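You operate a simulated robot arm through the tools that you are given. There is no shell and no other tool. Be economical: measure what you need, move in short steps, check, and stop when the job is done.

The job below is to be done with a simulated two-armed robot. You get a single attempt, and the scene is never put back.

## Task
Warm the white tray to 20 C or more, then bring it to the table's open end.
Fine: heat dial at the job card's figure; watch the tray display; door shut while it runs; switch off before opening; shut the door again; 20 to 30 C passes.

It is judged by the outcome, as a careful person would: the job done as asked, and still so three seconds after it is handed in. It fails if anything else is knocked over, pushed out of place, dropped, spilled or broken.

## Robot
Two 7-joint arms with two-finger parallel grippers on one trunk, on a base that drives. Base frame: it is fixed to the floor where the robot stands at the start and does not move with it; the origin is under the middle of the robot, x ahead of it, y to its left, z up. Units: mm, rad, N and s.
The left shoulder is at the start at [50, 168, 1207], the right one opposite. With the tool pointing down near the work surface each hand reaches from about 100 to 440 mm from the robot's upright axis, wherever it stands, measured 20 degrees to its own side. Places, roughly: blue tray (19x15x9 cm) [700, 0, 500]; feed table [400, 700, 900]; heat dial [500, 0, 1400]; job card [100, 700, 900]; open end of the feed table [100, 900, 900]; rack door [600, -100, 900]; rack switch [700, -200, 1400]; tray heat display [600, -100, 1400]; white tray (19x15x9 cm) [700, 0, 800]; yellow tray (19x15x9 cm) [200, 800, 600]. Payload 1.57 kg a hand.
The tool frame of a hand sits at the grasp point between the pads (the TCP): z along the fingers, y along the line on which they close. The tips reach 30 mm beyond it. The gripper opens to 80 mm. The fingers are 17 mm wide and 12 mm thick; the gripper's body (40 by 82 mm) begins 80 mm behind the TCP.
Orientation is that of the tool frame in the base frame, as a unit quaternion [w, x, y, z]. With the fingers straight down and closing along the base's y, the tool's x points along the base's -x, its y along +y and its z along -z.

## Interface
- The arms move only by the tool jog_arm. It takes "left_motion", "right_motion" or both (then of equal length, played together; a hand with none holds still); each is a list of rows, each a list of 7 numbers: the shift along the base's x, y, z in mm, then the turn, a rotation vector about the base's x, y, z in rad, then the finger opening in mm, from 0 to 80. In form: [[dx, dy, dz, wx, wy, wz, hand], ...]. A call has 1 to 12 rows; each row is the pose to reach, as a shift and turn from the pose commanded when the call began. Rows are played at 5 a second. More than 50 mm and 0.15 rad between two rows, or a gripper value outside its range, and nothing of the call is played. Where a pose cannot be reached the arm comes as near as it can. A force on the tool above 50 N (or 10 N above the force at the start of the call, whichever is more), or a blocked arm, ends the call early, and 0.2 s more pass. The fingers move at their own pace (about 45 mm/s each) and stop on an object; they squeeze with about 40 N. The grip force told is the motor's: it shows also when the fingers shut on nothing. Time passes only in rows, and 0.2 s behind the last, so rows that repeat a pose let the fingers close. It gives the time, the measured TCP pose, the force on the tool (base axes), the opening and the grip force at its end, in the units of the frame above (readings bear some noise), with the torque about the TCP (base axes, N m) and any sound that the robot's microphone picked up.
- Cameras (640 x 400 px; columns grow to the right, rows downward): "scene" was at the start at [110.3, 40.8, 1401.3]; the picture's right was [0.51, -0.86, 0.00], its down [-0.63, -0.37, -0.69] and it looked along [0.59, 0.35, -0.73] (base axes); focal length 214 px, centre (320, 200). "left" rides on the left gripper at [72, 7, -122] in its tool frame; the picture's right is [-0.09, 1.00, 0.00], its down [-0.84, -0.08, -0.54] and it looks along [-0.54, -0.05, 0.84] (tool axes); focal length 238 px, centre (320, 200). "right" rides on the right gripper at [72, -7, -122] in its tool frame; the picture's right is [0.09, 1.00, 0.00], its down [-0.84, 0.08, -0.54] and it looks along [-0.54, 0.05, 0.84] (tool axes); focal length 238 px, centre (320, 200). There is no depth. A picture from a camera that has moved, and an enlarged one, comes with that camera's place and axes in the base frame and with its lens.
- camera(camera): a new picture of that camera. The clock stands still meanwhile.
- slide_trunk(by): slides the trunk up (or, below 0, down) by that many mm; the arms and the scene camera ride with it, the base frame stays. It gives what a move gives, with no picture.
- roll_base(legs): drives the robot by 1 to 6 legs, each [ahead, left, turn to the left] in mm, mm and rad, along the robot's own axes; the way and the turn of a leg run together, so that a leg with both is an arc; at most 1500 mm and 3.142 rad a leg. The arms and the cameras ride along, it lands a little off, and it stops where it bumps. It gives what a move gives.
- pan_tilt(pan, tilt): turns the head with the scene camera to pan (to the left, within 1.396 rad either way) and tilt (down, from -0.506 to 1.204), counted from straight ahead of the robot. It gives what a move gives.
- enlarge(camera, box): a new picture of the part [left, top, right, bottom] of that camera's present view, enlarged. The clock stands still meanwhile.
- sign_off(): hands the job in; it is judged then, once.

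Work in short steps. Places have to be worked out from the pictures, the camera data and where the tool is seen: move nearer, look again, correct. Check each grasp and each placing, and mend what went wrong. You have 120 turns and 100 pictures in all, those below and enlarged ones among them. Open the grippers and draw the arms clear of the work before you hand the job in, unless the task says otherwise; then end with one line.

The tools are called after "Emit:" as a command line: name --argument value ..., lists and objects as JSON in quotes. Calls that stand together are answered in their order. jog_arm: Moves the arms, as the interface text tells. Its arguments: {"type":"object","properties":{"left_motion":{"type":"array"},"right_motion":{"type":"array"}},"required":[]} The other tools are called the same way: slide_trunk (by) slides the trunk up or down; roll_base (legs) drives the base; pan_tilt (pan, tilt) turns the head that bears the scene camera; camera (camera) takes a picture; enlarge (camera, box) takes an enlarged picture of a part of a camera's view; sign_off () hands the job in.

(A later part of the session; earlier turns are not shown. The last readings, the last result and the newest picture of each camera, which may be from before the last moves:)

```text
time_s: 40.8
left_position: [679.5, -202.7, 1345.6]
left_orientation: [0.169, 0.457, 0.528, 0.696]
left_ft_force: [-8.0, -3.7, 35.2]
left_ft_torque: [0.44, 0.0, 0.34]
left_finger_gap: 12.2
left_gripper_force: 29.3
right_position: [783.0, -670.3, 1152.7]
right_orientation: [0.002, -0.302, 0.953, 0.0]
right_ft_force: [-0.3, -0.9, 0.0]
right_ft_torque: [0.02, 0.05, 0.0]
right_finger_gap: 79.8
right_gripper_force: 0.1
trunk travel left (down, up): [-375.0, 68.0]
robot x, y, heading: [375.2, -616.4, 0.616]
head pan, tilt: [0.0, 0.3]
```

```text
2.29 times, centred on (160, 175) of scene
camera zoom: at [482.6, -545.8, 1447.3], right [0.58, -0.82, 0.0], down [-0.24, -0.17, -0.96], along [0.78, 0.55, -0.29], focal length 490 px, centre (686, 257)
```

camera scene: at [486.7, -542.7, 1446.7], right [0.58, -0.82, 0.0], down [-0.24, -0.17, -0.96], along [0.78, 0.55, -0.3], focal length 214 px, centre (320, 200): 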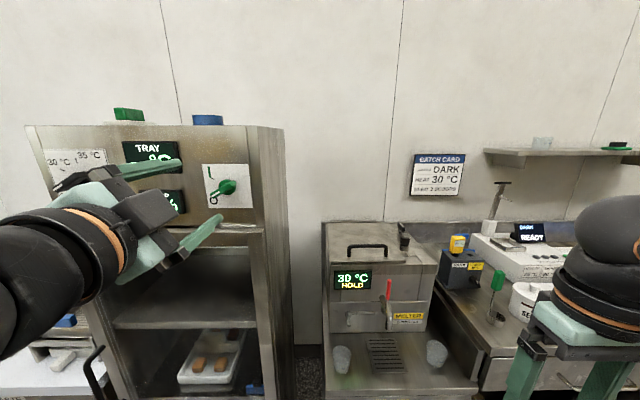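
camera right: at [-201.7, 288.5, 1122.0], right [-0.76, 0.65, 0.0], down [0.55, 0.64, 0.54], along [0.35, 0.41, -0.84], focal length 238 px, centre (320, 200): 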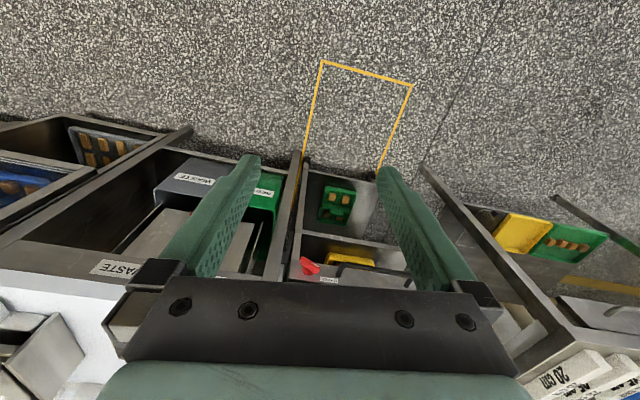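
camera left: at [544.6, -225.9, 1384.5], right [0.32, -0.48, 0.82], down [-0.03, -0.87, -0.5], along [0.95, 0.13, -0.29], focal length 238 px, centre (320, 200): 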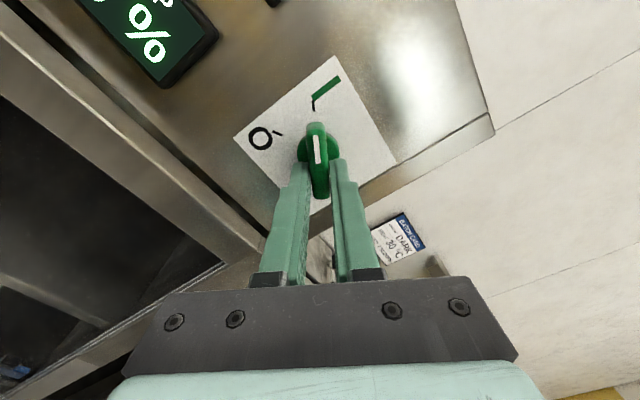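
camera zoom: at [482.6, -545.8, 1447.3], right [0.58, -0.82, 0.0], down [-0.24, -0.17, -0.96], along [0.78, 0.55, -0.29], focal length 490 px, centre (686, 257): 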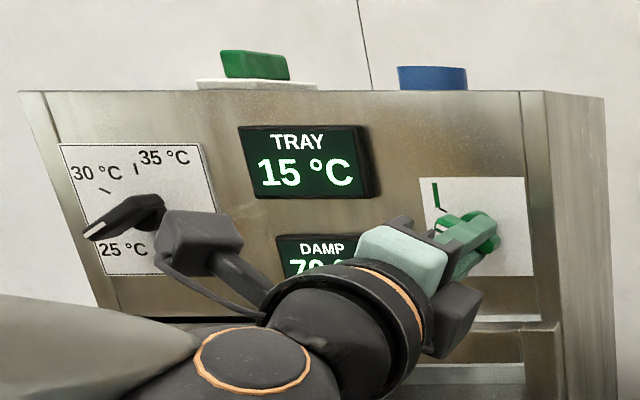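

15 °C after 2.6 s, rising and limited by the 25 °C setting. I wait 5 s more and read again.

Emit:
jog_arm --left_motion '[[0, 0, 0, 0, 0, 0, 0], [0, 0, 0, 0, 0, 0, 0], [0, 0, 0, 0, 0, 0, 0], [0, 0, 0, 0, 0, 0, 0], [0, 0, 0, 0, 0, 0, 0], [0, 0, 0, 0, 0, 0, 0], [0, 0, 0, 0, 0, 0, 0], [0, 0, 0, 0, 0, 0, 0], [0, 0, 0, 0, 0, 0, 0], [0, 0, 0, 0, 0, 0, 0], [0, 0, 0, 0, 0, 0, 0], [0, 0, 0, 0, 0, 0, 0]]'

Emit:
enlarge --camera "scene" --box '[20, 100, 300, 250]'

```text
time_s: 43.4
left_position: [679.3, -202.5, 1344.6]
left_orientation: [0.167, 0.457, 0.528, 0.696]
left_ft_force: [-7.6, -4.2, 34.2]
left_ft_torque: [0.42, 0.02, 0.33]
left_finger_gap: 12.0
left_gripper_force: 29.1
right_position: [784.4, -672.1, 1152.6]
right_orientation: [0.003, -0.302, 0.953, 0.001]
right_ft_force: [0.2, 0.3, 0.4]
right_ft_torque: [0.01, -0.02, -0.01]
right_finger_gap: 80.0
right_gripper_force: 0.1
trunk travel left (down, up): [-375.0, 68.0]
robot x, y, heading: [377.5, -617.1, 0.615]
head pan, tilt: [0.0, 0.3]
```

```text
2.29 times, centred on (160, 175) of scene
camera zoom: at [482.7, -545.8, 1447.3], right [0.58, -0.82, 0.0], down [-0.24, -0.17, -0.96], along [0.78, 0.55, -0.29], focal length 490 px, centre (686, 257)
```

zoom: 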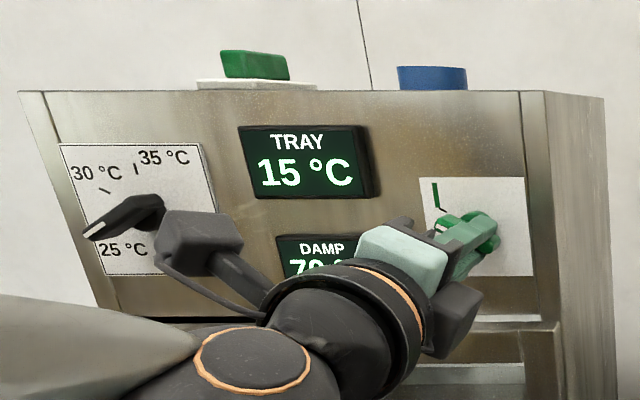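

Still 15, so the display may step coarsely; I wait on.

Emit:
jog_arm --left_motion '[[0, 0, 0, 0, 0, 0, 0], [0, 0, 0, 0, 0, 0, 0], [0, 0, 0, 0, 0, 0, 0], [0, 0, 0, 0, 0, 0, 0], [0, 0, 0, 0, 0, 0, 0], [0, 0, 0, 0, 0, 0, 0], [0, 0, 0, 0, 0, 0, 0], [0, 0, 0, 0, 0, 0, 0], [0, 0, 0, 0, 0, 0, 0], [0, 0, 0, 0, 0, 0, 0], [0, 0, 0, 0, 0, 0, 0], [0, 0, 0, 0, 0, 0, 0]]'

Emit:
enlarge --camera "scene" --box '[20, 100, 300, 250]'

```text
time_s: 46.0
left_position: [679.2, -203.4, 1346.1]
left_orientation: [0.168, 0.456, 0.529, 0.696]
left_ft_force: [-6.9, -4.3, 35.1]
left_ft_torque: [0.41, -0.02, 0.28]
left_finger_gap: 11.9
left_gripper_force: 29.4
right_position: [783.8, -672.9, 1152.4]
right_orientation: [0.003, -0.302, 0.953, 0.002]
right_ft_force: [-0.1, 0.2, 0.7]
right_ft_torque: [0.0, 0.0, -0.01]
right_finger_gap: 80.0
right_gripper_force: 0.1
trunk travel left (down, up): [-375.0, 68.0]
robot x, y, heading: [375.8, -620.5, 0.615]
head pan, tilt: [0.0, 0.3]
```

```text
2.29 times, centred on (160, 175) of scene
camera zoom: at [482.8, -545.8, 1447.3], right [0.58, -0.82, 0.0], down [-0.24, -0.17, -0.96], along [0.78, 0.55, -0.29], focal length 490 px, centre (686, 257)
```

zoom: 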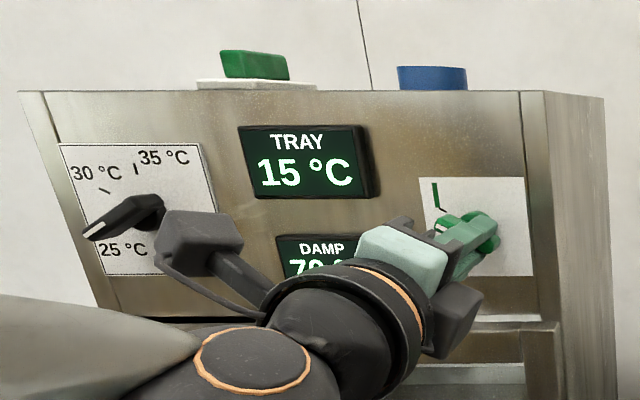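

Still 15; I wait two more stretches before the next picture.

Emit:
jog_arm --left_motion '[[0, 0, 0, 0, 0, 0, 0], [0, 0, 0, 0, 0, 0, 0], [0, 0, 0, 0, 0, 0, 0], [0, 0, 0, 0, 0, 0, 0], [0, 0, 0, 0, 0, 0, 0], [0, 0, 0, 0, 0, 0, 0], [0, 0, 0, 0, 0, 0, 0], [0, 0, 0, 0, 0, 0, 0], [0, 0, 0, 0, 0, 0, 0], [0, 0, 0, 0, 0, 0, 0], [0, 0, 0, 0, 0, 0, 0], [0, 0, 0, 0, 0, 0, 0]]'

Emit:
enlarge --camera "scene" --box '[20, 100, 300, 250]'

Emit:
jog_arm --left_motion '[[0, 0, 0, 0, 0, 0, 0], [0, 0, 0, 0, 0, 0, 0], [0, 0, 0, 0, 0, 0, 0], [0, 0, 0, 0, 0, 0, 0], [0, 0, 0, 0, 0, 0, 0], [0, 0, 0, 0, 0, 0, 0], [0, 0, 0, 0, 0, 0, 0], [0, 0, 0, 0, 0, 0, 0], [0, 0, 0, 0, 0, 0, 0], [0, 0, 0, 0, 0, 0, 0], [0, 0, 0, 0, 0, 0, 0], [0, 0, 0, 0, 0, 0, 0]]'

Emit:
enlarge --camera "scene" --box '[20, 100, 300, 250]'

```text
time_s: 48.6
left_position: [680.6, -203.6, 1344.0]
left_orientation: [0.167, 0.457, 0.528, 0.696]
left_ft_force: [-6.1, -4.2, 34.9]
left_ft_torque: [0.44, 0.03, 0.28]
left_finger_gap: 11.9
left_gripper_force: 29.7
right_position: [783.0, -672.6, 1153.2]
right_orientation: [0.002, -0.301, 0.954, 0.002]
right_ft_force: [-0.2, 0.4, -0.2]
right_ft_torque: [0.02, 0.01, -0.02]
right_finger_gap: 79.9
right_gripper_force: 0.1
trunk travel left (down, up): [-375.0, 68.0]
robot x, y, heading: [373.5, -622.8, 0.614]
head pan, tilt: [0.0, 0.3]
```

```text
2.29 times, centred on (160, 175) of scene
camera zoom: at [482.9, -545.8, 1447.3], right [0.58, -0.82, 0.0], down [-0.24, -0.17, -0.96], along [0.78, 0.55, -0.29], focal length 490 px, centre (686, 257)
```

zoom: 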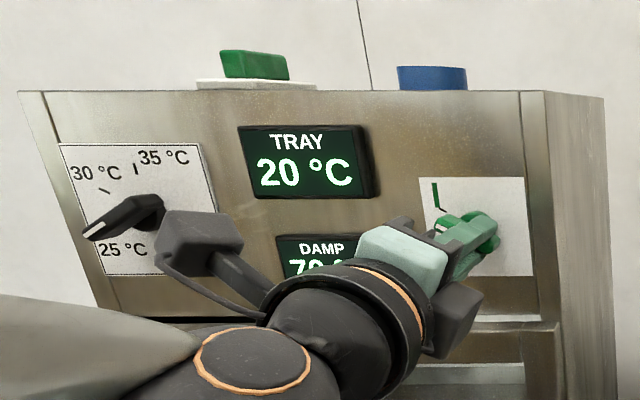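

```text
time_s: 51.2
left_position: [679.9, -202.3, 1344.0]
left_orientation: [0.168, 0.457, 0.528, 0.695]
left_ft_force: [-6.8, -4.2, 33.5]
left_ft_torque: [0.43, 0.04, 0.32]
left_finger_gap: 12.0
left_gripper_force: 29.2
right_position: [784.1, -672.3, 1152.7]
right_orientation: [0.002, -0.302, 0.953, 0.002]
right_ft_force: [-0.7, 1.0, -0.1]
right_ft_torque: [0.01, 0.0, 0.0]
right_finger_gap: 79.9
right_gripper_force: 0.1
trunk travel left (down, up): [-375.0, 68.0]
robot x, y, heading: [371.9, -617.5, 0.621]
head pan, tilt: [0.0, 0.3]
```

```text
2.29 times, centred on (160, 175) of scene
camera zoom: at [483.0, -545.8, 1447.3], right [0.58, -0.82, 0.0], down [-0.24, -0.17, -0.96], along [0.78, 0.55, -0.29], focal length 490 px, centre (686, 257)
```

zoom: 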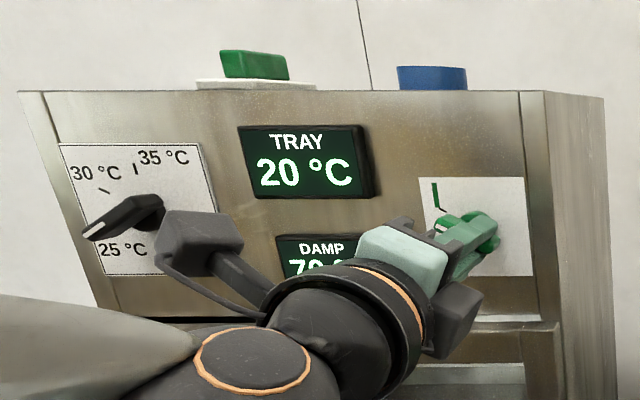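

20 °C is shown, in 5-degree steps that may be rounded. For margin within 20–30 I wait until it nears the 25 °C setting.

Emit:
jog_arm --left_motion '[[0, 0, 0, 0, 0, 0, 0], [0, 0, 0, 0, 0, 0, 0], [0, 0, 0, 0, 0, 0, 0], [0, 0, 0, 0, 0, 0, 0], [0, 0, 0, 0, 0, 0, 0], [0, 0, 0, 0, 0, 0, 0], [0, 0, 0, 0, 0, 0, 0], [0, 0, 0, 0, 0, 0, 0], [0, 0, 0, 0, 0, 0, 0], [0, 0, 0, 0, 0, 0, 0], [0, 0, 0, 0, 0, 0, 0], [0, 0, 0, 0, 0, 0, 0]]'

Emit:
jog_arm --left_motion '[[0, 0, 0, 0, 0, 0, 0], [0, 0, 0, 0, 0, 0, 0], [0, 0, 0, 0, 0, 0, 0], [0, 0, 0, 0, 0, 0, 0], [0, 0, 0, 0, 0, 0, 0], [0, 0, 0, 0, 0, 0, 0]]'

Emit:
enlarge --camera "scene" --box '[20, 100, 300, 250]'

```text
time_s: 53.8
left_position: [680.0, -203.8, 1346.0]
left_orientation: [0.169, 0.458, 0.527, 0.696]
left_ft_force: [-5.8, -4.2, 34.3]
left_ft_torque: [0.44, 0.08, 0.27]
left_finger_gap: 12.1
left_gripper_force: 29.1
right_position: [783.9, -672.9, 1153.5]
right_orientation: [0.002, -0.301, 0.954, 0.001]
right_ft_force: [0.1, 0.4, 0.0]
right_ft_torque: [-0.01, 0.01, -0.01]
right_finger_gap: 80.0
right_gripper_force: 0.0
trunk travel left (down, up): [-375.0, 68.0]
robot x, y, heading: [375.4, -616.3, 0.617]
head pan, tilt: [0.0, 0.3]
```

```text
time_s: 55.2
left_position: [679.9, -203.1, 1345.0]
left_orientation: [0.168, 0.457, 0.528, 0.695]
left_ft_force: [-5.8, -3.8, 34.8]
left_ft_torque: [0.44, 0.06, 0.29]
left_finger_gap: 12.0
left_gripper_force: 29.4
right_position: [782.9, -671.9, 1152.9]
right_orientation: [0.002, -0.301, 0.953, 0.002]
right_ft_force: [-0.5, 0.3, -0.5]
right_ft_torque: [-0.02, 0.0, 0.02]
right_finger_gap: 79.9
right_gripper_force: 0.0
trunk travel left (down, up): [-375.0, 68.0]
robot x, y, heading: [376.6, -618.3, 0.615]
head pan, tilt: [0.0, 0.3]
```

```text
2.29 times, centred on (160, 175) of scene
camera zoom: at [483.1, -545.8, 1447.3], right [0.58, -0.82, 0.0], down [-0.24, -0.17, -0.96], along [0.78, 0.55, -0.29], focal length 490 px, centre (686, 257)
```

zoom: 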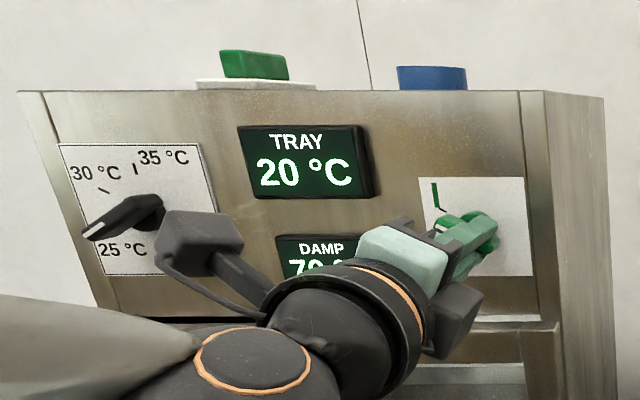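

Still 20; I wait about 5 s more, since the dial limits it at 25.

Emit:
jog_arm --left_motion '[[0, 0, 0, 0, 0, 0, 0], [0, 0, 0, 0, 0, 0, 0], [0, 0, 0, 0, 0, 0, 0], [0, 0, 0, 0, 0, 0, 0], [0, 0, 0, 0, 0, 0, 0], [0, 0, 0, 0, 0, 0, 0], [0, 0, 0, 0, 0, 0, 0], [0, 0, 0, 0, 0, 0, 0], [0, 0, 0, 0, 0, 0, 0], [0, 0, 0, 0, 0, 0, 0], [0, 0, 0, 0, 0, 0, 0], [0, 0, 0, 0, 0, 0, 0]]'

Emit:
jog_arm --left_motion '[[0, 0, 0, 0, 0, 0, 0], [0, 0, 0, 0, 0, 0, 0], [0, 0, 0, 0, 0, 0, 0], [0, 0, 0, 0, 0, 0, 0], [0, 0, 0, 0, 0, 0, 0], [0, 0, 0, 0, 0, 0, 0], [0, 0, 0, 0, 0, 0, 0], [0, 0, 0, 0, 0, 0, 0], [0, 0, 0, 0, 0, 0, 0], [0, 0, 0, 0, 0, 0, 0], [0, 0, 0, 0, 0, 0, 0], [0, 0, 0, 0, 0, 0, 0]]'

Emit:
enlarge --camera "scene" --box '[20, 100, 300, 250]'

```text
time_s: 57.8
left_position: [681.4, -202.5, 1344.7]
left_orientation: [0.168, 0.458, 0.528, 0.695]
left_ft_force: [-5.3, -5.0, 34.3]
left_ft_torque: [0.42, 0.04, 0.32]
left_finger_gap: 12.2
left_gripper_force: 29.3
right_position: [782.4, -671.6, 1153.0]
right_orientation: [0.001, -0.302, 0.953, 0.001]
right_ft_force: [0.4, -0.6, -0.8]
right_ft_torque: [0.01, 0.0, 0.03]
right_finger_gap: 80.1
right_gripper_force: 0.0
trunk travel left (down, up): [-375.0, 68.0]
robot x, y, heading: [375.5, -617.7, 0.613]
head pan, tilt: [0.0, 0.3]
```

```text
time_s: 60.4
left_position: [681.9, -203.0, 1344.4]
left_orientation: [0.168, 0.458, 0.528, 0.696]
left_ft_force: [-5.4, -4.9, 34.8]
left_ft_torque: [0.43, 0.04, 0.26]
left_finger_gap: 12.1
left_gripper_force: 29.0
right_position: [784.2, -671.8, 1153.1]
right_orientation: [0.001, -0.302, 0.953, 0.002]
right_ft_force: [-0.5, -0.5, 0.3]
right_ft_torque: [0.01, -0.01, -0.01]
right_finger_gap: 80.2
right_gripper_force: 0.1
trunk travel left (down, up): [-375.0, 68.0]
robot x, y, heading: [376.4, -617.2, 0.609]
head pan, tilt: [0.0, 0.3]
```

```text
2.29 times, centred on (160, 175) of scene
camera zoom: at [483.2, -545.8, 1447.3], right [0.58, -0.82, 0.0], down [-0.24, -0.17, -0.96], along [0.78, 0.55, -0.29], focal length 490 px, centre (686, 257)
```

zoom: 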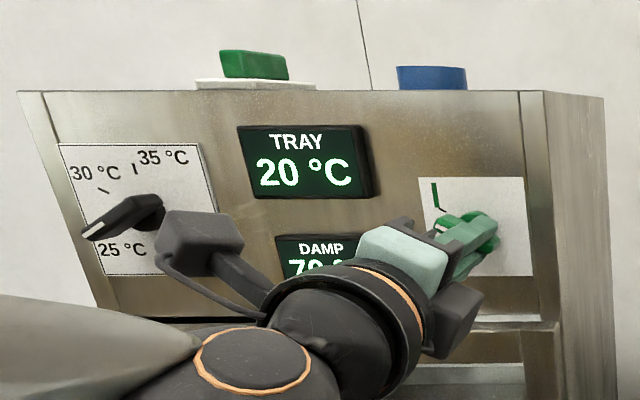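

Consistent with an exponential approach to 25 (now ≥22). I wait 5 s more to settle the matter, then switch off.

Emit:
jog_arm --left_motion '[[0, 0, 0, 0, 0, 0, 0], [0, 0, 0, 0, 0, 0, 0], [0, 0, 0, 0, 0, 0, 0], [0, 0, 0, 0, 0, 0, 0], [0, 0, 0, 0, 0, 0, 0], [0, 0, 0, 0, 0, 0, 0], [0, 0, 0, 0, 0, 0, 0], [0, 0, 0, 0, 0, 0, 0], [0, 0, 0, 0, 0, 0, 0], [0, 0, 0, 0, 0, 0, 0], [0, 0, 0, 0, 0, 0, 0], [0, 0, 0, 0, 0, 0, 0]]'

Emit:
jog_arm --left_motion '[[0, 0, 0, 0, 0, 0, 0], [0, 0, 0, 0, 0, 0, 0], [0, 0, 0, 0, 0, 0, 0], [0, 0, 0, 0, 0, 0, 0], [0, 0, 0, 0, 0, 0, 0], [0, 0, 0, 0, 0, 0, 0], [0, 0, 0, 0, 0, 0, 0], [0, 0, 0, 0, 0, 0, 0], [0, 0, 0, 0, 0, 0, 0], [0, 0, 0, 0, 0, 0, 0], [0, 0, 0, 0, 0, 0, 0], [0, 0, 0, 0, 0, 0, 0]]'

Emit:
enlarge --camera "scene" --box '[20, 100, 300, 250]'

```text
time_s: 63.0
left_position: [680.5, -204.0, 1344.8]
left_orientation: [0.168, 0.457, 0.528, 0.695]
left_ft_force: [-5.0, -5.2, 35.0]
left_ft_torque: [0.43, 0.01, 0.26]
left_finger_gap: 12.2
left_gripper_force: 29.6
right_position: [784.2, -673.0, 1151.7]
right_orientation: [0.002, -0.302, 0.953, 0.001]
right_ft_force: [0.4, 0.3, 0.4]
right_ft_torque: [0.0, 0.03, -0.03]
right_finger_gap: 80.1
right_gripper_force: 0.1
trunk travel left (down, up): [-375.0, 68.0]
robot x, y, heading: [370.3, -620.4, 0.614]
head pan, tilt: [0.0, 0.3]
```

```text
time_s: 65.6
left_position: [680.2, -203.3, 1344.8]
left_orientation: [0.169, 0.458, 0.528, 0.695]
left_ft_force: [-4.0, -4.0, 34.5]
left_ft_torque: [0.4, 0.05, 0.29]
left_finger_gap: 11.9
left_gripper_force: 29.4
right_position: [783.3, -672.2, 1152.1]
right_orientation: [0.002, -0.301, 0.954, 0.002]
right_ft_force: [0.2, -0.1, 0.0]
right_ft_torque: [-0.01, 0.02, -0.02]
right_finger_gap: 80.2
right_gripper_force: 0.1
trunk travel left (down, up): [-375.0, 68.0]
robot x, y, heading: [375.6, -620.0, 0.612]
head pan, tilt: [0.0, 0.3]
```

```text
2.29 times, centred on (160, 175) of scene
camera zoom: at [483.4, -545.9, 1447.3], right [0.58, -0.82, 0.0], down [-0.24, -0.17, -0.96], along [0.78, 0.55, -0.29], focal length 490 px, centre (686, 257)
```

zoom: 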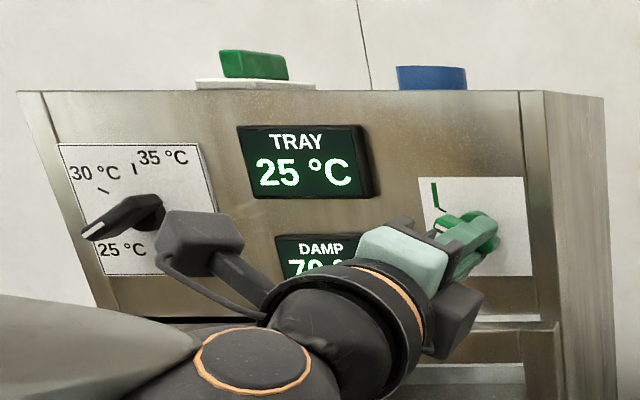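

25 °C shown. I turn the switch back 60° to O.

Emit:
jog_arm --left_motion '[[0, 0, 0, -0.104, -0.074, 0, 0], [0, 0, 0, -0.208, -0.147, 0, 0], [0, 0, 0, -0.312, -0.221, 0, 0], [0, 0, 0, -0.416, -0.295, 0, 0], [0, 0, 0, -0.52, -0.368, 0, 0], [0, 0, 0, -0.624, -0.442, 0, 0], [0, 0, 0, -0.728, -0.516, 0, 0], [0, 0, 0, -0.82, -0.582, 0, 0]]'

Emit:
enlarge --camera "scene" --box '[20, 100, 300, 250]'

```text
time_s: 67.1
left_position: [680.9, -204.1, 1351.1]
left_orientation: [0.43, 0.219, 0.655, 0.581]
left_ft_force: [-6.4, -5.3, 7.3]
left_ft_torque: [-0.04, 0.08, -1.0]
left_finger_gap: 12.7
left_gripper_force: 29.5
right_position: [785.3, -671.6, 1151.4]
right_orientation: [0.002, -0.301, 0.953, 0.0]
right_ft_force: [0.0, 1.2, -0.5]
right_ft_torque: [0.04, 0.02, 0.02]
right_finger_gap: 79.8
right_gripper_force: 0.1
trunk travel left (down, up): [-375.0, 68.0]
robot x, y, heading: [376.0, -616.0, 0.618]
head pan, tilt: [0.0, 0.3]
stopped in row 7 (left hand): the force on the tool passed its limit (the readings are from after the stop); the commanded pose is now the measured one
```

```text
2.29 times, centred on (160, 175) of scene
camera zoom: at [484.4, -543.7, 1446.0], right [0.58, -0.82, 0.0], down [-0.24, -0.17, -0.96], along [0.78, 0.55, -0.29], focal length 490 px, centre (686, 257)
```

zoom: 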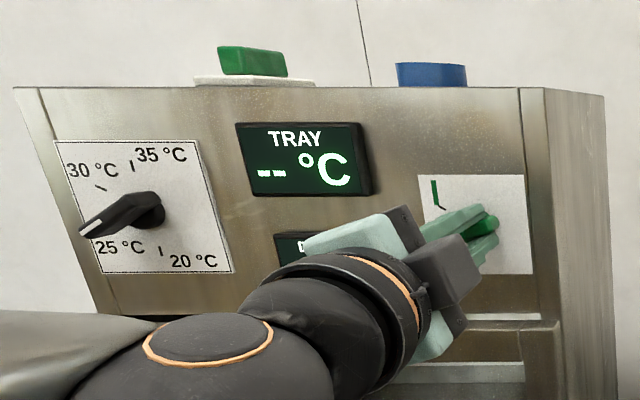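

The display is off. I finish the last few degrees, release and back off.

Emit:
jog_arm --left_motion '[[0, 0, 0, -0.06, -0.043, 0, 0], [0, 0, 0, -0.12, -0.085, 0, 0], [0, 0, 0, -0.12, -0.085, 0, 40], [0, 0, 0, -0.12, -0.085, 0, 80], [0, 0, 0, -0.12, -0.085, 0, 80], [-33, -23, 0, -0.12, -0.085, 0, 80], [-66, -46, 0, -0.12, -0.085, 0, 80]]'

Emit:
camera --camera "left"

Emit:
camera --camera "scene"

```text
time_s: 68.7
left_position: [620.2, -247.8, 1350.5]
left_orientation: [0.466, 0.168, 0.673, 0.549]
left_ft_force: [1.0, 0.1, 0.0]
left_ft_torque: [0.01, 0.0, 0.01]
left_finger_gap: 79.9
left_gripper_force: 0.0
left hand out of reach, approached as far as the arm can: row 7
right_position: [786.5, -670.6, 1151.0]
right_orientation: [0.001, -0.301, 0.954, 0.0]
right_ft_force: [-0.2, -0.4, -0.1]
right_ft_torque: [0.02, -0.02, 0.03]
right_finger_gap: 80.0
right_gripper_force: 0.1
trunk travel left (down, up): [-375.0, 68.0]
robot x, y, heading: [377.6, -619.4, 0.611]
head pan, tilt: [0.0, 0.3]
```

```text
54 pictures are left
camera left: at [481.6, -262.8, 1321.9], right [-0.24, 0.27, 0.93], down [0.01, -0.96, 0.28], along [0.97, 0.07, 0.22], focal length 238 px, centre (320, 200)
```

left: 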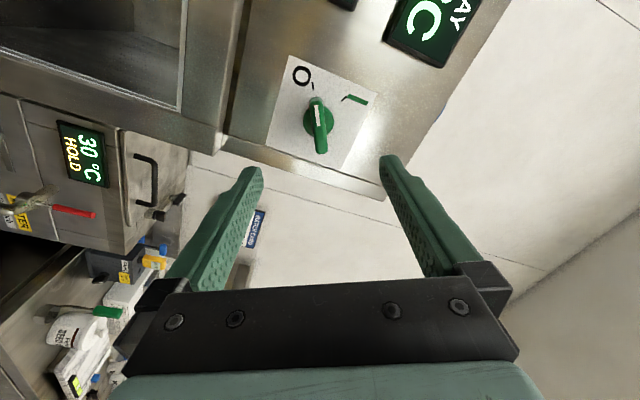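

```text
53 pictures are left
camera scene: at [486.1, -542.6, 1446.8], right [0.58, -0.82, 0.0], down [-0.24, -0.17, -0.96], along [0.78, 0.55, -0.3], focal length 214 px, centre (320, 200)
```

scene: 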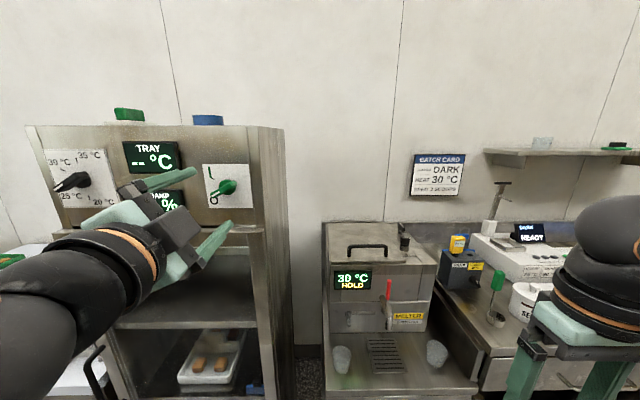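

Switch is off, pointer at O. The door handle is a vertical bar at L≈-223, z≈763–991, and the hinge is at L≈-617. I back away, drive left to stand clear of the door's swing, and lower the trunk 250 mm.

Emit:
roll_base --legs '[[-110, 0, 0], [0, 450, 0]]'

Emit:
slide_trunk --by -250

Emit:
pan_tilt --pan -0.1 --tilt 0.4

Emit:
camera --camera "scene"

```text
time_s: 72.2
left_position: [273.2, 54.4, 1351.7]
left_orientation: [0.467, 0.169, 0.673, 0.547]
left_ft_force: [1.0, -0.8, 0.3]
left_ft_torque: [-0.02, 0.0, 0.0]
left_finger_gap: 80.0
left_gripper_force: 0.1
right_position: [438.2, -366.7, 1152.2]
right_orientation: [0.001, -0.3, 0.954, 0.0]
right_ft_force: [0.1, 0.3, 0.2]
right_ft_torque: [-0.02, 0.05, 0.0]
right_finger_gap: 80.2
right_gripper_force: 0.1
trunk travel left (down, up): [-375.0, 68.0]
robot x, y, heading: [30.0, -317.5, 0.614]
head pan, tilt: [0.0, 0.3]
```

```text
time_s: 74.8
left_position: [274.2, 54.0, 1101.6]
left_orientation: [0.467, 0.17, 0.673, 0.548]
left_ft_force: [-0.1, -0.6, -1.1]
left_ft_torque: [-0.02, -0.02, 0.0]
left_finger_gap: 80.0
left_gripper_force: 0.0
right_position: [438.8, -368.0, 901.9]
right_orientation: [0.0, -0.301, 0.954, -0.001]
right_ft_force: [-0.4, -0.2, 0.0]
right_ft_torque: [-0.01, -0.01, 0.01]
right_finger_gap: 79.9
right_gripper_force: 0.0
trunk travel left (down, up): [-125.0, 318.0]
robot x, y, heading: [28.2, -317.2, 0.611]
head pan, tilt: [0.0, 0.3]
```

```text
time_s: 75.4
left_position: [273.2, 53.5, 1100.9]
left_orientation: [0.467, 0.169, 0.673, 0.548]
left_ft_force: [0.6, -0.5, -0.1]
left_ft_torque: [-0.01, 0.0, 0.02]
left_finger_gap: 80.1
left_gripper_force: 0.1
right_position: [440.6, -368.4, 901.7]
right_orientation: [-0.001, -0.301, 0.954, 0.0]
right_ft_force: [0.6, -0.3, -0.2]
right_ft_torque: [-0.04, 0.03, 0.01]
right_finger_gap: 80.0
right_gripper_force: 0.0
trunk travel left (down, up): [-125.0, 318.0]
robot x, y, heading: [27.3, -315.8, 0.608]
head pan, tilt: [-0.099, 0.4]
```

```text
52 pictures are left
camera scene: at [143.5, -248.4, 1187.5], right [0.49, -0.87, 0.0], down [-0.34, -0.19, -0.92], along [0.8, 0.45, -0.39], focal length 214 px, centre (320, 200)
```

scene: 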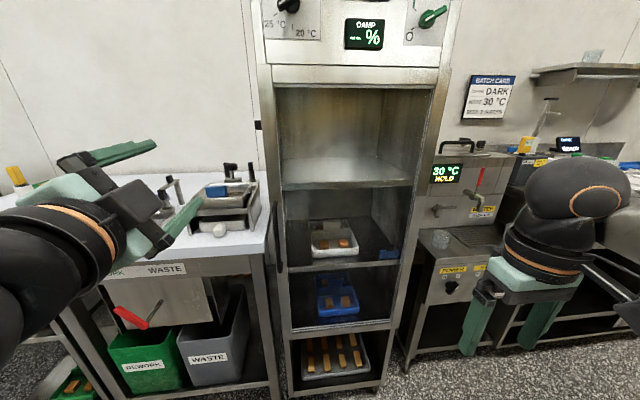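

Now I enlarge the door and handle.

Emit:
enlarge --camera "scene" --box '[250, 180, 410, 340]'

```text
2.50 times, centred on (330, 260) of scene
camera zoom: at [143.5, -248.4, 1187.5], right [0.49, -0.87, 0.0], down [-0.34, -0.19, -0.92], along [0.8, 0.45, -0.39], focal length 536 px, centre (295, 50)
```

zoom: 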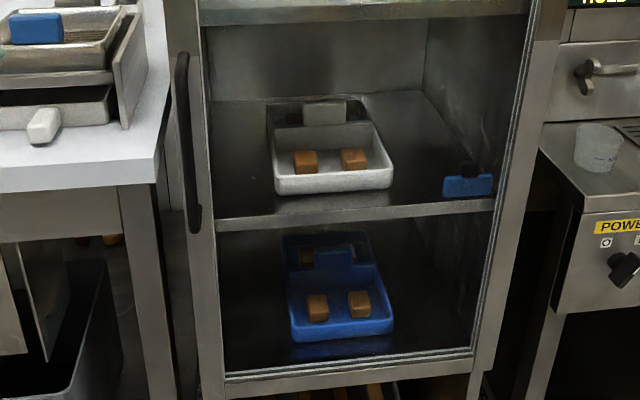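

Handle bar: F≈435, L≈-227, z 770–990; the table corner is close on its left below z≈900, so I grip it near z≈965 with the right hand tilted 45°. I move the left hand aside and bring the right hand to a pre-grasp.

Emit:
jog_arm --left_motion '[[-11, 15, 6, 0, 0, 0, 80], [-22, 30, 12, 0, 0, 0, 80], [-33, 45, 18, 0, 0, 0, 80], [-43, 61, 24, 0, 0, 0, 80], [-54, 76, 30, 0, 0, 0, 80], [-65, 92, 36, 0, 0, 0, 80], [-76, 107, 42, 0, 0, 0, 80], [-87, 122, 48, 0, 0, 0, 80]]' --right_motion '[[-3, 48, 9, 0.0567, -0.0801, 0, 80], [-6, 96, 18, 0.1134, -0.1602, 0, 80], [-9, 144, 27, 0.1701, -0.2403, 0, 80], [-12, 193, 36, 0.2268, -0.3204, 0, 80], [-14, 241, 46, 0.2835, -0.4005, 0, 80], [-17, 289, 55, 0.3402, -0.4806, 0, 80], [-20, 337, 64, 0.3969, -0.5607, 0, 80], [-23, 385, 73, 0.4537, -0.6406, 0, 80]]'

Emit:
camera --camera "right"

Emit:
camera --camera "scene"

```text
time_s: 77.2
left_position: [210.2, 162.6, 1142.8]
left_orientation: [0.468, 0.168, 0.673, 0.547]
left_ft_force: [0.8, 0.0, 0.4]
left_ft_torque: [0.0, -0.04, 0.04]
left_finger_gap: 80.1
left_gripper_force: 0.1
left hand out of reach, approached as far as the arm can: row 7, 8
right_position: [417.7, 16.5, 978.1]
right_orientation: [0.366, -0.278, 0.881, 0.117]
right_ft_force: [0.5, -0.3, 0.8]
right_ft_torque: [0.02, -0.03, 0.0]
right_finger_gap: 80.0
right_gripper_force: 0.1
trunk travel left (down, up): [-125.0, 318.0]
robot x, y, heading: [29.1, -316.2, 0.615]
head pan, tilt: [-0.099, 0.4]
```

```text
50 pictures are left
camera right: at [308.4, -68.2, 1013.9], right [-0.63, 0.78, -0.06], down [0.13, 0.18, 0.98], along [0.77, 0.6, -0.21], focal length 238 px, centre (320, 200)
```

right: 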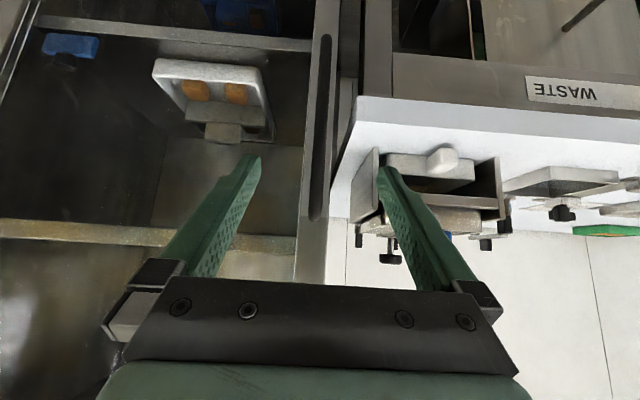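

```text
49 pictures are left
camera scene: at [143.5, -248.2, 1187.4], right [0.49, -0.87, 0.0], down [-0.34, -0.19, -0.92], along [0.8, 0.45, -0.39], focal length 214 px, centre (320, 200)
```

scene: 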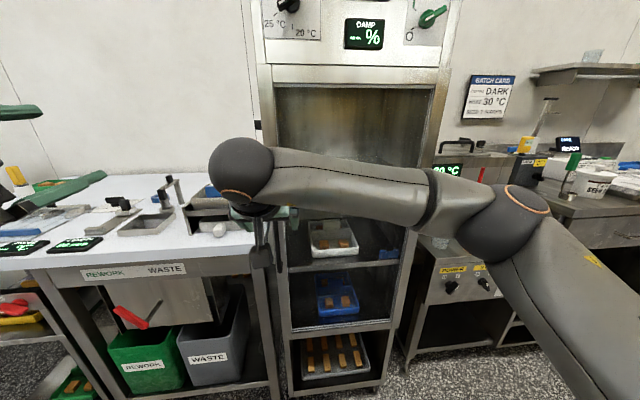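

The bar lies midway between the fingers (top at z≈985, L≈-226), with clearance to the fixture. I advance 85 mm, lower to z≈962 and close.

Emit:
jog_arm --right_motion '[[23, 17, -8, 0, 0, 0, 60], [46, 33, -16, 0, 0, 0, 60], [69, 49, -16, 0, 0, 0, 60], [69, 49, -16, 0, 0, 0, 20], [69, 49, -16, 0, 0, 0, 0], [69, 49, -16, 0, 0, 0, 0], [69, 49, -16, 0, 0, 0, 0]]'

Emit:
camera --camera "right"

```text
time_s: 78.8
left_position: [209.1, 160.5, 1142.4]
left_orientation: [0.467, 0.167, 0.673, 0.549]
left_ft_force: [-0.2, 0.6, -0.3]
left_ft_torque: [-0.02, 0.03, -0.01]
left_finger_gap: 80.2
left_gripper_force: 0.0
right_position: [484.2, 64.3, 962.8]
right_orientation: [0.364, -0.278, 0.881, 0.118]
right_ft_force: [-4.5, -7.2, 0.8]
right_ft_torque: [-0.35, 0.09, -0.08]
right_finger_gap: 29.5
right_gripper_force: 31.4
trunk travel left (down, up): [-125.0, 318.0]
robot x, y, heading: [29.4, -319.2, 0.615]
head pan, tilt: [-0.099, 0.4]
```

```text
48 pictures are left
camera right: at [375.2, -20.7, 997.4], right [-0.63, 0.78, -0.06], down [0.13, 0.18, 0.98], along [0.77, 0.6, -0.21], focal length 238 px, centre (320, 200)
```

right: 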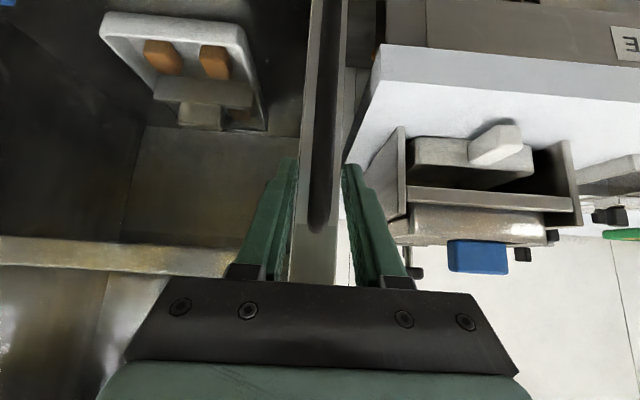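

The gap of 29.5 mm means the tips pinched the door's stile behind the bar, so the bar is nearer than I judged. I open, retreat 22 mm and close on the bar.

Emit:
jog_arm --right_motion '[[0, 0, 0, 0, 0, 0, 60], [0, 0, 0, 0, 0, 0, 60], [-18, -13, 0, 0, 0, 0, 60], [-18, -13, 0, 0, 0, 0, 20], [-18, -13, 0, 0, 0, 0, 0], [-18, -13, 0, 0, 0, 0, 0], [-18, -13, 0, 0, 0, 0, 0]]'

Emit:
camera --camera "right"

```text
time_s: 80.4
left_position: [209.7, 163.8, 1141.3]
left_orientation: [0.469, 0.169, 0.673, 0.547]
left_ft_force: [-0.3, 0.2, -0.4]
left_ft_torque: [0.0, 0.0, -0.01]
left_finger_gap: 79.8
left_gripper_force: 0.1
right_position: [467.6, 52.5, 961.6]
right_orientation: [0.365, -0.278, 0.881, 0.117]
right_ft_force: [0.7, -0.4, 0.4]
right_ft_torque: [-0.27, -0.15, -0.01]
right_finger_gap: 12.0
right_gripper_force: 22.4
trunk travel left (down, up): [-125.0, 318.0]
robot x, y, heading: [29.8, -316.4, 0.607]
head pan, tilt: [-0.099, 0.4]
```

```text
47 pictures are left
camera right: at [358.8, -32.9, 996.7], right [-0.63, 0.78, -0.06], down [0.13, 0.18, 0.98], along [0.77, 0.6, -0.21], focal length 238 px, centre (320, 200)
```

right: 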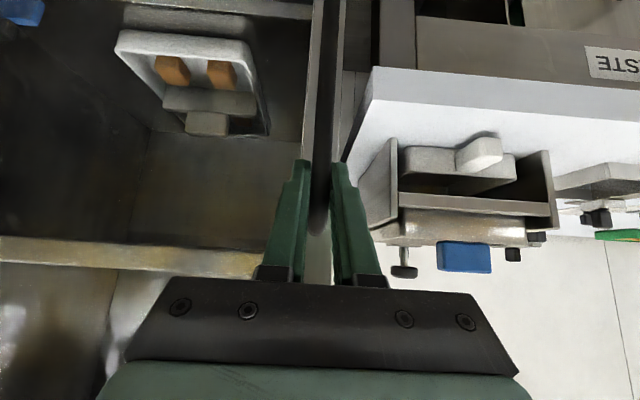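

The bar is held (gap 12). I now pull along the door's arc about the hinge, turning the hand with the door — the first 0.36 rad.

Emit:
jog_arm --right_motion '[[-17, -16, 0, 0, 0, 0.06, 0], [-33, -32, 0, 0, 0, 0.12, 0], [-48, -50, 0, 0, 0, 0.18, 0], [-62, -69, 0, 0, 0, 0.24, 0], [-87, -108, 0, 0, 0, 0.36, 0]]'

Emit:
camera --camera "right"

Emit:
camera --camera "scene"

```text
time_s: 81.6
left_position: [212.9, 159.7, 1140.6]
left_orientation: [0.467, 0.169, 0.673, 0.548]
left_ft_force: [0.0, 0.3, 0.6]
left_ft_torque: [0.01, 0.0, -0.07]
left_finger_gap: 80.3
left_gripper_force: 0.1
right_position: [387.3, -56.6, 961.0]
right_orientation: [0.34, -0.424, 0.82, 0.178]
right_ft_force: [26.1, -13.6, 10.7]
right_ft_torque: [-0.4, 0.13, -0.1]
right_finger_gap: 12.0
right_gripper_force: 29.0
trunk travel left (down, up): [-125.0, 318.0]
robot x, y, heading: [30.8, -315.1, 0.613]
head pan, tilt: [-0.099, 0.4]
```

```text
46 pictures are left
camera right: at [313.4, -174.2, 996.2], right [-0.85, 0.52, -0.06], down [0.06, 0.21, 0.98], along [0.52, 0.83, -0.21], focal length 238 px, centre (320, 200)
```

right: 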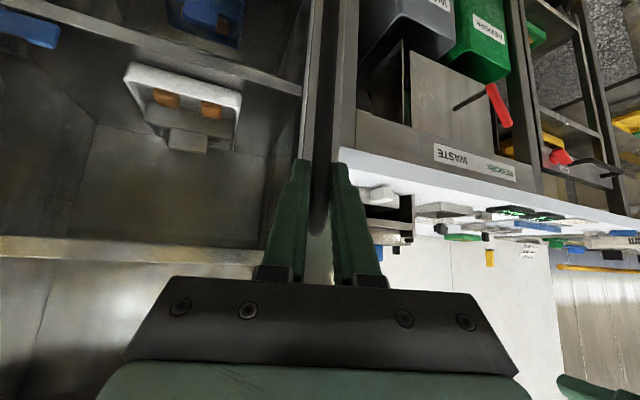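

```text
45 pictures are left
camera scene: at [145.8, -250.1, 1187.4], right [0.49, -0.87, 0.0], down [-0.34, -0.19, -0.92], along [0.8, 0.45, -0.39], focal length 214 px, centre (320, 200)
```

scene: 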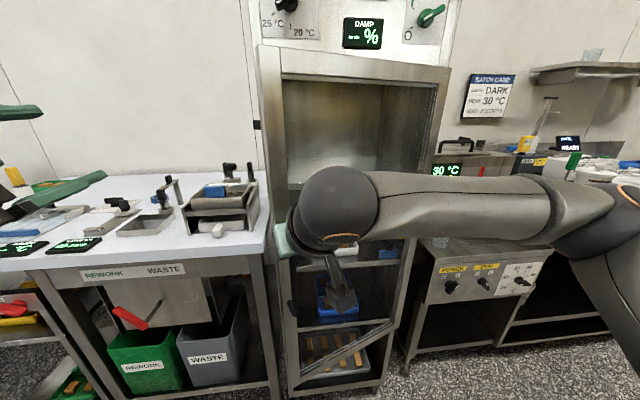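

The door swings (refit hinge ≈F467, L-609, radius 385). I continue along the corrected arc another 0.48 rad.

Emit:
jog_arm --right_motion '[[-12, -45, 0, 0, 0, 0.12, 0], [-24, -89, 0, 0, 0, 0.24, 0], [-31, -135, 0, 0, 0, 0.36, 0], [-33, -181, 0, 0, 0, 0.48, 0]]'

Emit:
camera --camera "scene"

```text
time_s: 82.6
left_position: [210.1, 162.7, 1141.4]
left_orientation: [0.467, 0.168, 0.673, 0.548]
left_ft_force: [-0.4, -0.6, 0.4]
left_ft_torque: [0.01, -0.01, -0.03]
left_finger_gap: 79.8
left_gripper_force: 0.1
right_position: [347.8, -235.9, 960.5]
right_orientation: [0.29, -0.611, 0.691, 0.257]
right_ft_force: [15.3, 0.6, 11.7]
right_ft_torque: [0.59, -0.17, -0.09]
right_finger_gap: 11.9
right_gripper_force: 29.2
trunk travel left (down, up): [-125.0, 318.0]
robot x, y, heading: [26.5, -318.5, 0.614]
head pan, tilt: [-0.099, 0.4]
```

```text
44 pictures are left
camera scene: at [144.5, -248.8, 1187.5], right [0.49, -0.87, 0.0], down [-0.34, -0.19, -0.92], along [0.8, 0.45, -0.39], focal length 214 px, centre (320, 200)
```

scene: 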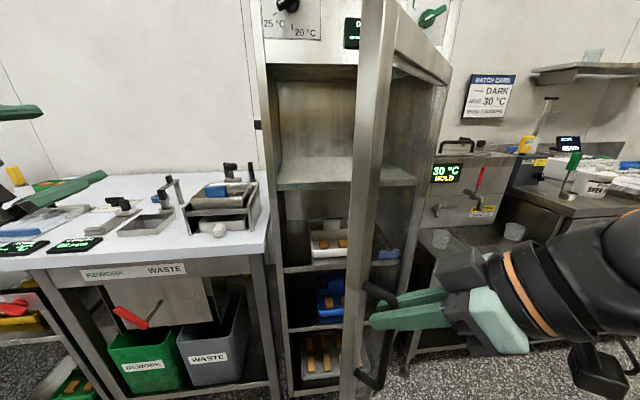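

Going well: measured radius still 385 at φ=0.98. I continue to about φ=1.58.

Emit:
jog_arm --right_motion '[[4, -46, 0, 0, 0, 0.12, 0], [13, -91, 0, 0, 0, 0.24, 0], [28, -135, 0, 0, 0, 0.36, 0], [48, -177, 0, 0, 0, 0.48, 0], [73, -216, 0, 0, 0, 0.6, 0]]'

Emit:
camera --camera "scene"

```text
time_s: 83.5
left_position: [211.9, 162.7, 1140.2]
left_orientation: [0.467, 0.168, 0.674, 0.548]
left_ft_force: [0.1, -0.5, 1.6]
left_ft_torque: [0.03, 0.01, -0.03]
left_finger_gap: 79.8
left_gripper_force: 0.0
right_position: [376.0, -373.8, 963.4]
right_orientation: [-0.231, 0.73, -0.569, -0.299]
right_ft_force: [22.8, 8.9, -9.3]
right_ft_torque: [-0.51, -0.58, -0.14]
right_finger_gap: 12.1
right_gripper_force: 28.9
right hand out of reach, approached as far as the arm can: row 4
trunk travel left (down, up): [-125.0, 318.0]
robot x, y, heading: [29.2, -319.4, 0.611]
head pan, tilt: [-0.099, 0.4]
stopped in row 4 (right hand): the force on the tool passed its limit (the readings are from after the stop); the commanded pose is now the measured one
```

```text
43 pictures are left
camera scene: at [146.9, -246.7, 1186.7], right [0.49, -0.87, 0.0], down [-0.34, -0.19, -0.92], along [0.8, 0.45, -0.39], focal length 214 px, centre (320, 200)
```

scene: 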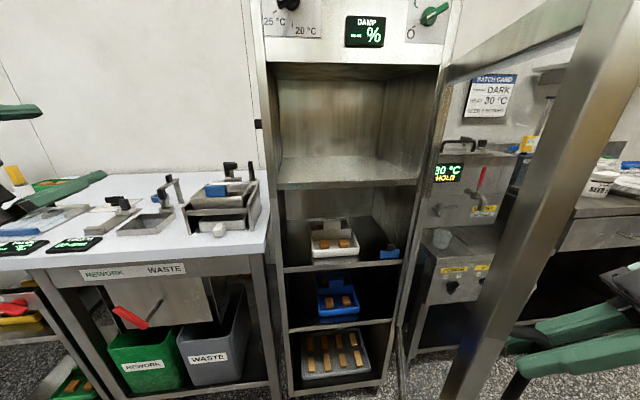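

The door is about 69° open and the arm is at its limit there. Before the next move I look closely at the tray inside the open rack.

Emit:
enlarge --camera "scene" --box '[270, 180, 430, 280]'

```text
4.00 times, centred on (350, 230) of scene
camera zoom: at [146.9, -246.7, 1186.7], right [0.49, -0.87, 0.0], down [-0.34, -0.19, -0.92], along [0.8, 0.45, -0.39], focal length 858 px, centre (200, 80)
```

zoom: 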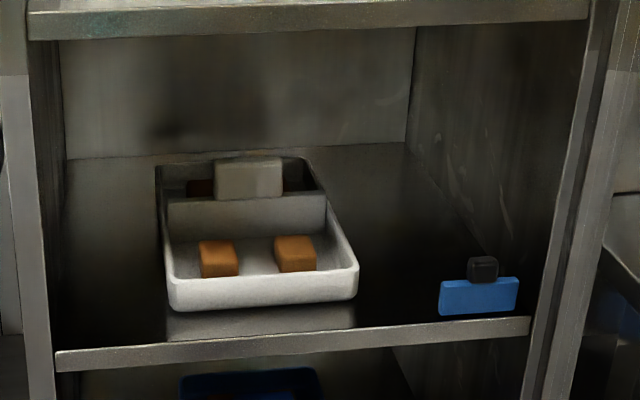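

Tray's centre tab (≈55 mm wide) stands at F≈565, L≈-385, z 829–865: I can pinch its sides with the left hand pointing forward and tilted down. I release the handle with the right hand and draw it back clear of the door.

Emit:
jog_arm --right_motion '[[0, 0, 0, 0, 0, 0, 40], [0, 0, 0, 0, 0, 0, 80], [0, 0, 0, 0, 0, 0, 80], [10, -38, 0, 0, 0, 0, 80], [20, -76, 0, 0, 0, 0, 80], [-6, -110, 0, 0, 0, 0, 80], [-34, -145, 0, 0, 0, 0, 80]]'

Emit:
camera --camera "scene"

```text
time_s: 85.2
left_position: [209.8, 164.3, 1141.7]
left_orientation: [0.467, 0.167, 0.673, 0.548]
left_ft_force: [0.6, 0.2, 0.5]
left_ft_torque: [0.0, 0.0, 0.0]
left_finger_gap: 79.6
left_gripper_force: 0.0
right_position: [303.2, -475.0, 984.8]
right_orientation: [-0.235, 0.729, -0.568, -0.301]
right_ft_force: [14.3, 30.8, -7.8]
right_ft_torque: [0.72, -0.71, -1.43]
right_finger_gap: 61.3
right_gripper_force: 0.0
right hand out of reach, approached as far as the arm can: row 4, 5, 6, 7
trunk travel left (down, up): [-125.0, 318.0]
robot x, y, heading: [29.2, -318.4, 0.611]
head pan, tilt: [-0.099, 0.4]
```

```text
41 pictures are left
camera scene: at [143.7, -248.0, 1187.4], right [0.49, -0.87, 0.0], down [-0.34, -0.19, -0.92], along [0.8, 0.45, -0.39], focal length 214 px, centre (320, 200)
```

scene: 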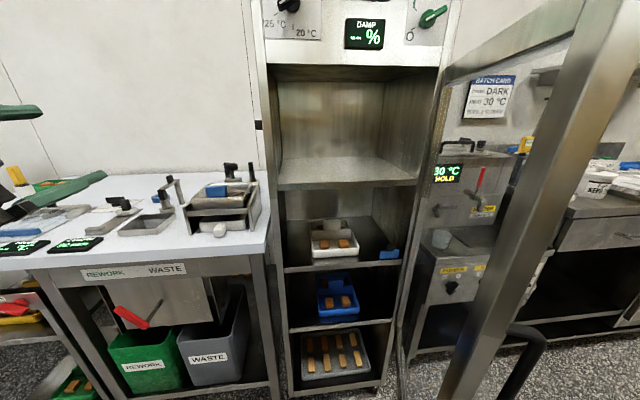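

The right hand drifted under its reach limit and something presses a finger (gap 61). I look through the right camera.

Emit:
camera --camera "right"

Emit:
pan_tilt --pan -0.9 --tilt 0.6

Emit:
camera --camera "scene"

```text
40 pictures are left
camera right: at [342.6, -607.5, 1021.4], right [-0.95, -0.3, -0.07], down [-0.13, 0.18, 0.97], along [-0.28, 0.93, -0.21], focal length 238 px, centre (320, 200)
```

right: 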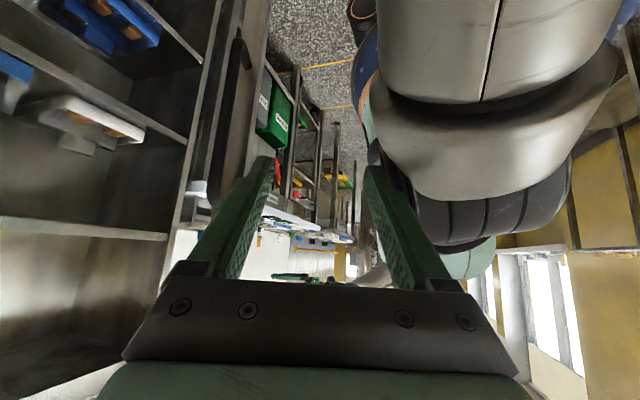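

```text
time_s: 86.3
left_position: [210.2, 163.9, 1142.1]
left_orientation: [0.467, 0.166, 0.673, 0.548]
left_ft_force: [-0.6, 0.3, -0.7]
left_ft_torque: [-0.03, 0.03, -0.01]
left_finger_gap: 80.3
left_gripper_force: 0.0
right_position: [304.0, -476.3, 986.0]
right_orientation: [-0.236, 0.729, -0.567, -0.303]
right_ft_force: [18.8, 17.1, 9.1]
right_ft_torque: [0.52, -0.05, -0.84]
right_finger_gap: 60.4
right_gripper_force: 0.0
trunk travel left (down, up): [-125.0, 318.0]
robot x, y, heading: [28.2, -318.6, 0.611]
head pan, tilt: [-0.901, 0.6]
```

```text
39 pictures are left
camera scene: at [147.8, -318.6, 1169.2], right [-0.28, -0.96, 0.0], down [-0.54, 0.16, -0.83], along [0.79, -0.23, -0.56], focal length 214 px, centre (320, 200)
```

scene: 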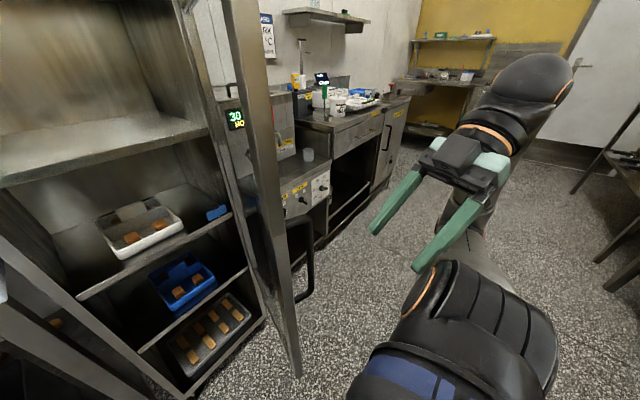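

The finger is pressing only against the robot's own shoulder; the door is free. I move the right hand forward and right while turning it back to face forward.

Emit:
jog_arm --right_motion '[[25, 15, 0, 0, 0, 0, 80], [45, 15, 0, 0, 0, -0.12, 80], [60, 10, 0, 0, 0, -0.26, 80], [75, 0, 0, 0, 0, -0.4, 80], [85, -10, 0, 0, 0, -0.54, 80], [95, -20, 0, 0, 0, -0.68, 80], [105, -30, 0, 0, 0, -0.82, 80], [110, -40, 0, 0, 0, -0.96, 80], [110, -50, 0, 0, 0, -1.1, 80]]'

Emit:
camera --camera "scene"

```text
time_s: 88.3
left_position: [209.4, 163.7, 1141.4]
left_orientation: [0.468, 0.168, 0.673, 0.548]
left_ft_force: [0.1, 0.1, -0.2]
left_ft_torque: [0.02, 0.03, 0.01]
left_finger_gap: 79.8
left_gripper_force: 0.1
right_position: [414.7, -528.3, 984.1]
right_orientation: [0.356, -0.328, 0.865, 0.135]
right_ft_force: [-0.3, 0.9, -0.3]
right_ft_torque: [0.0, 0.01, 0.0]
right_finger_gap: 80.0
right_gripper_force: 0.0
right hand out of reach, approached as far as the arm can: row 1, 2, 3
trunk travel left (down, up): [-125.0, 318.0]
robot x, y, heading: [31.6, -319.2, 0.615]
head pan, tilt: [-0.901, 0.6]
```

```text
38 pictures are left
camera scene: at [147.7, -318.6, 1169.2], right [-0.28, -0.96, 0.0], down [-0.54, 0.16, -0.83], along [0.79, -0.23, -0.56], focal length 214 px, centre (320, 200)
```

scene: 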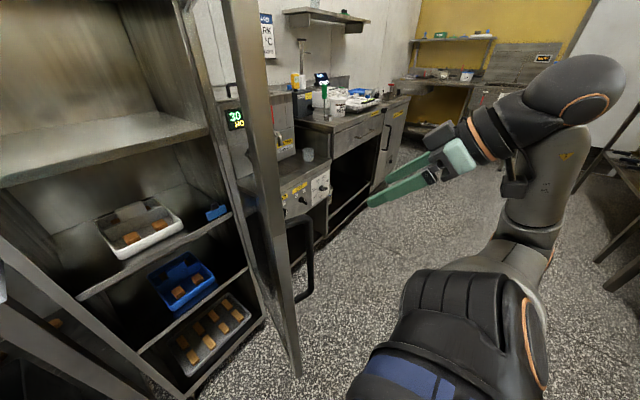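

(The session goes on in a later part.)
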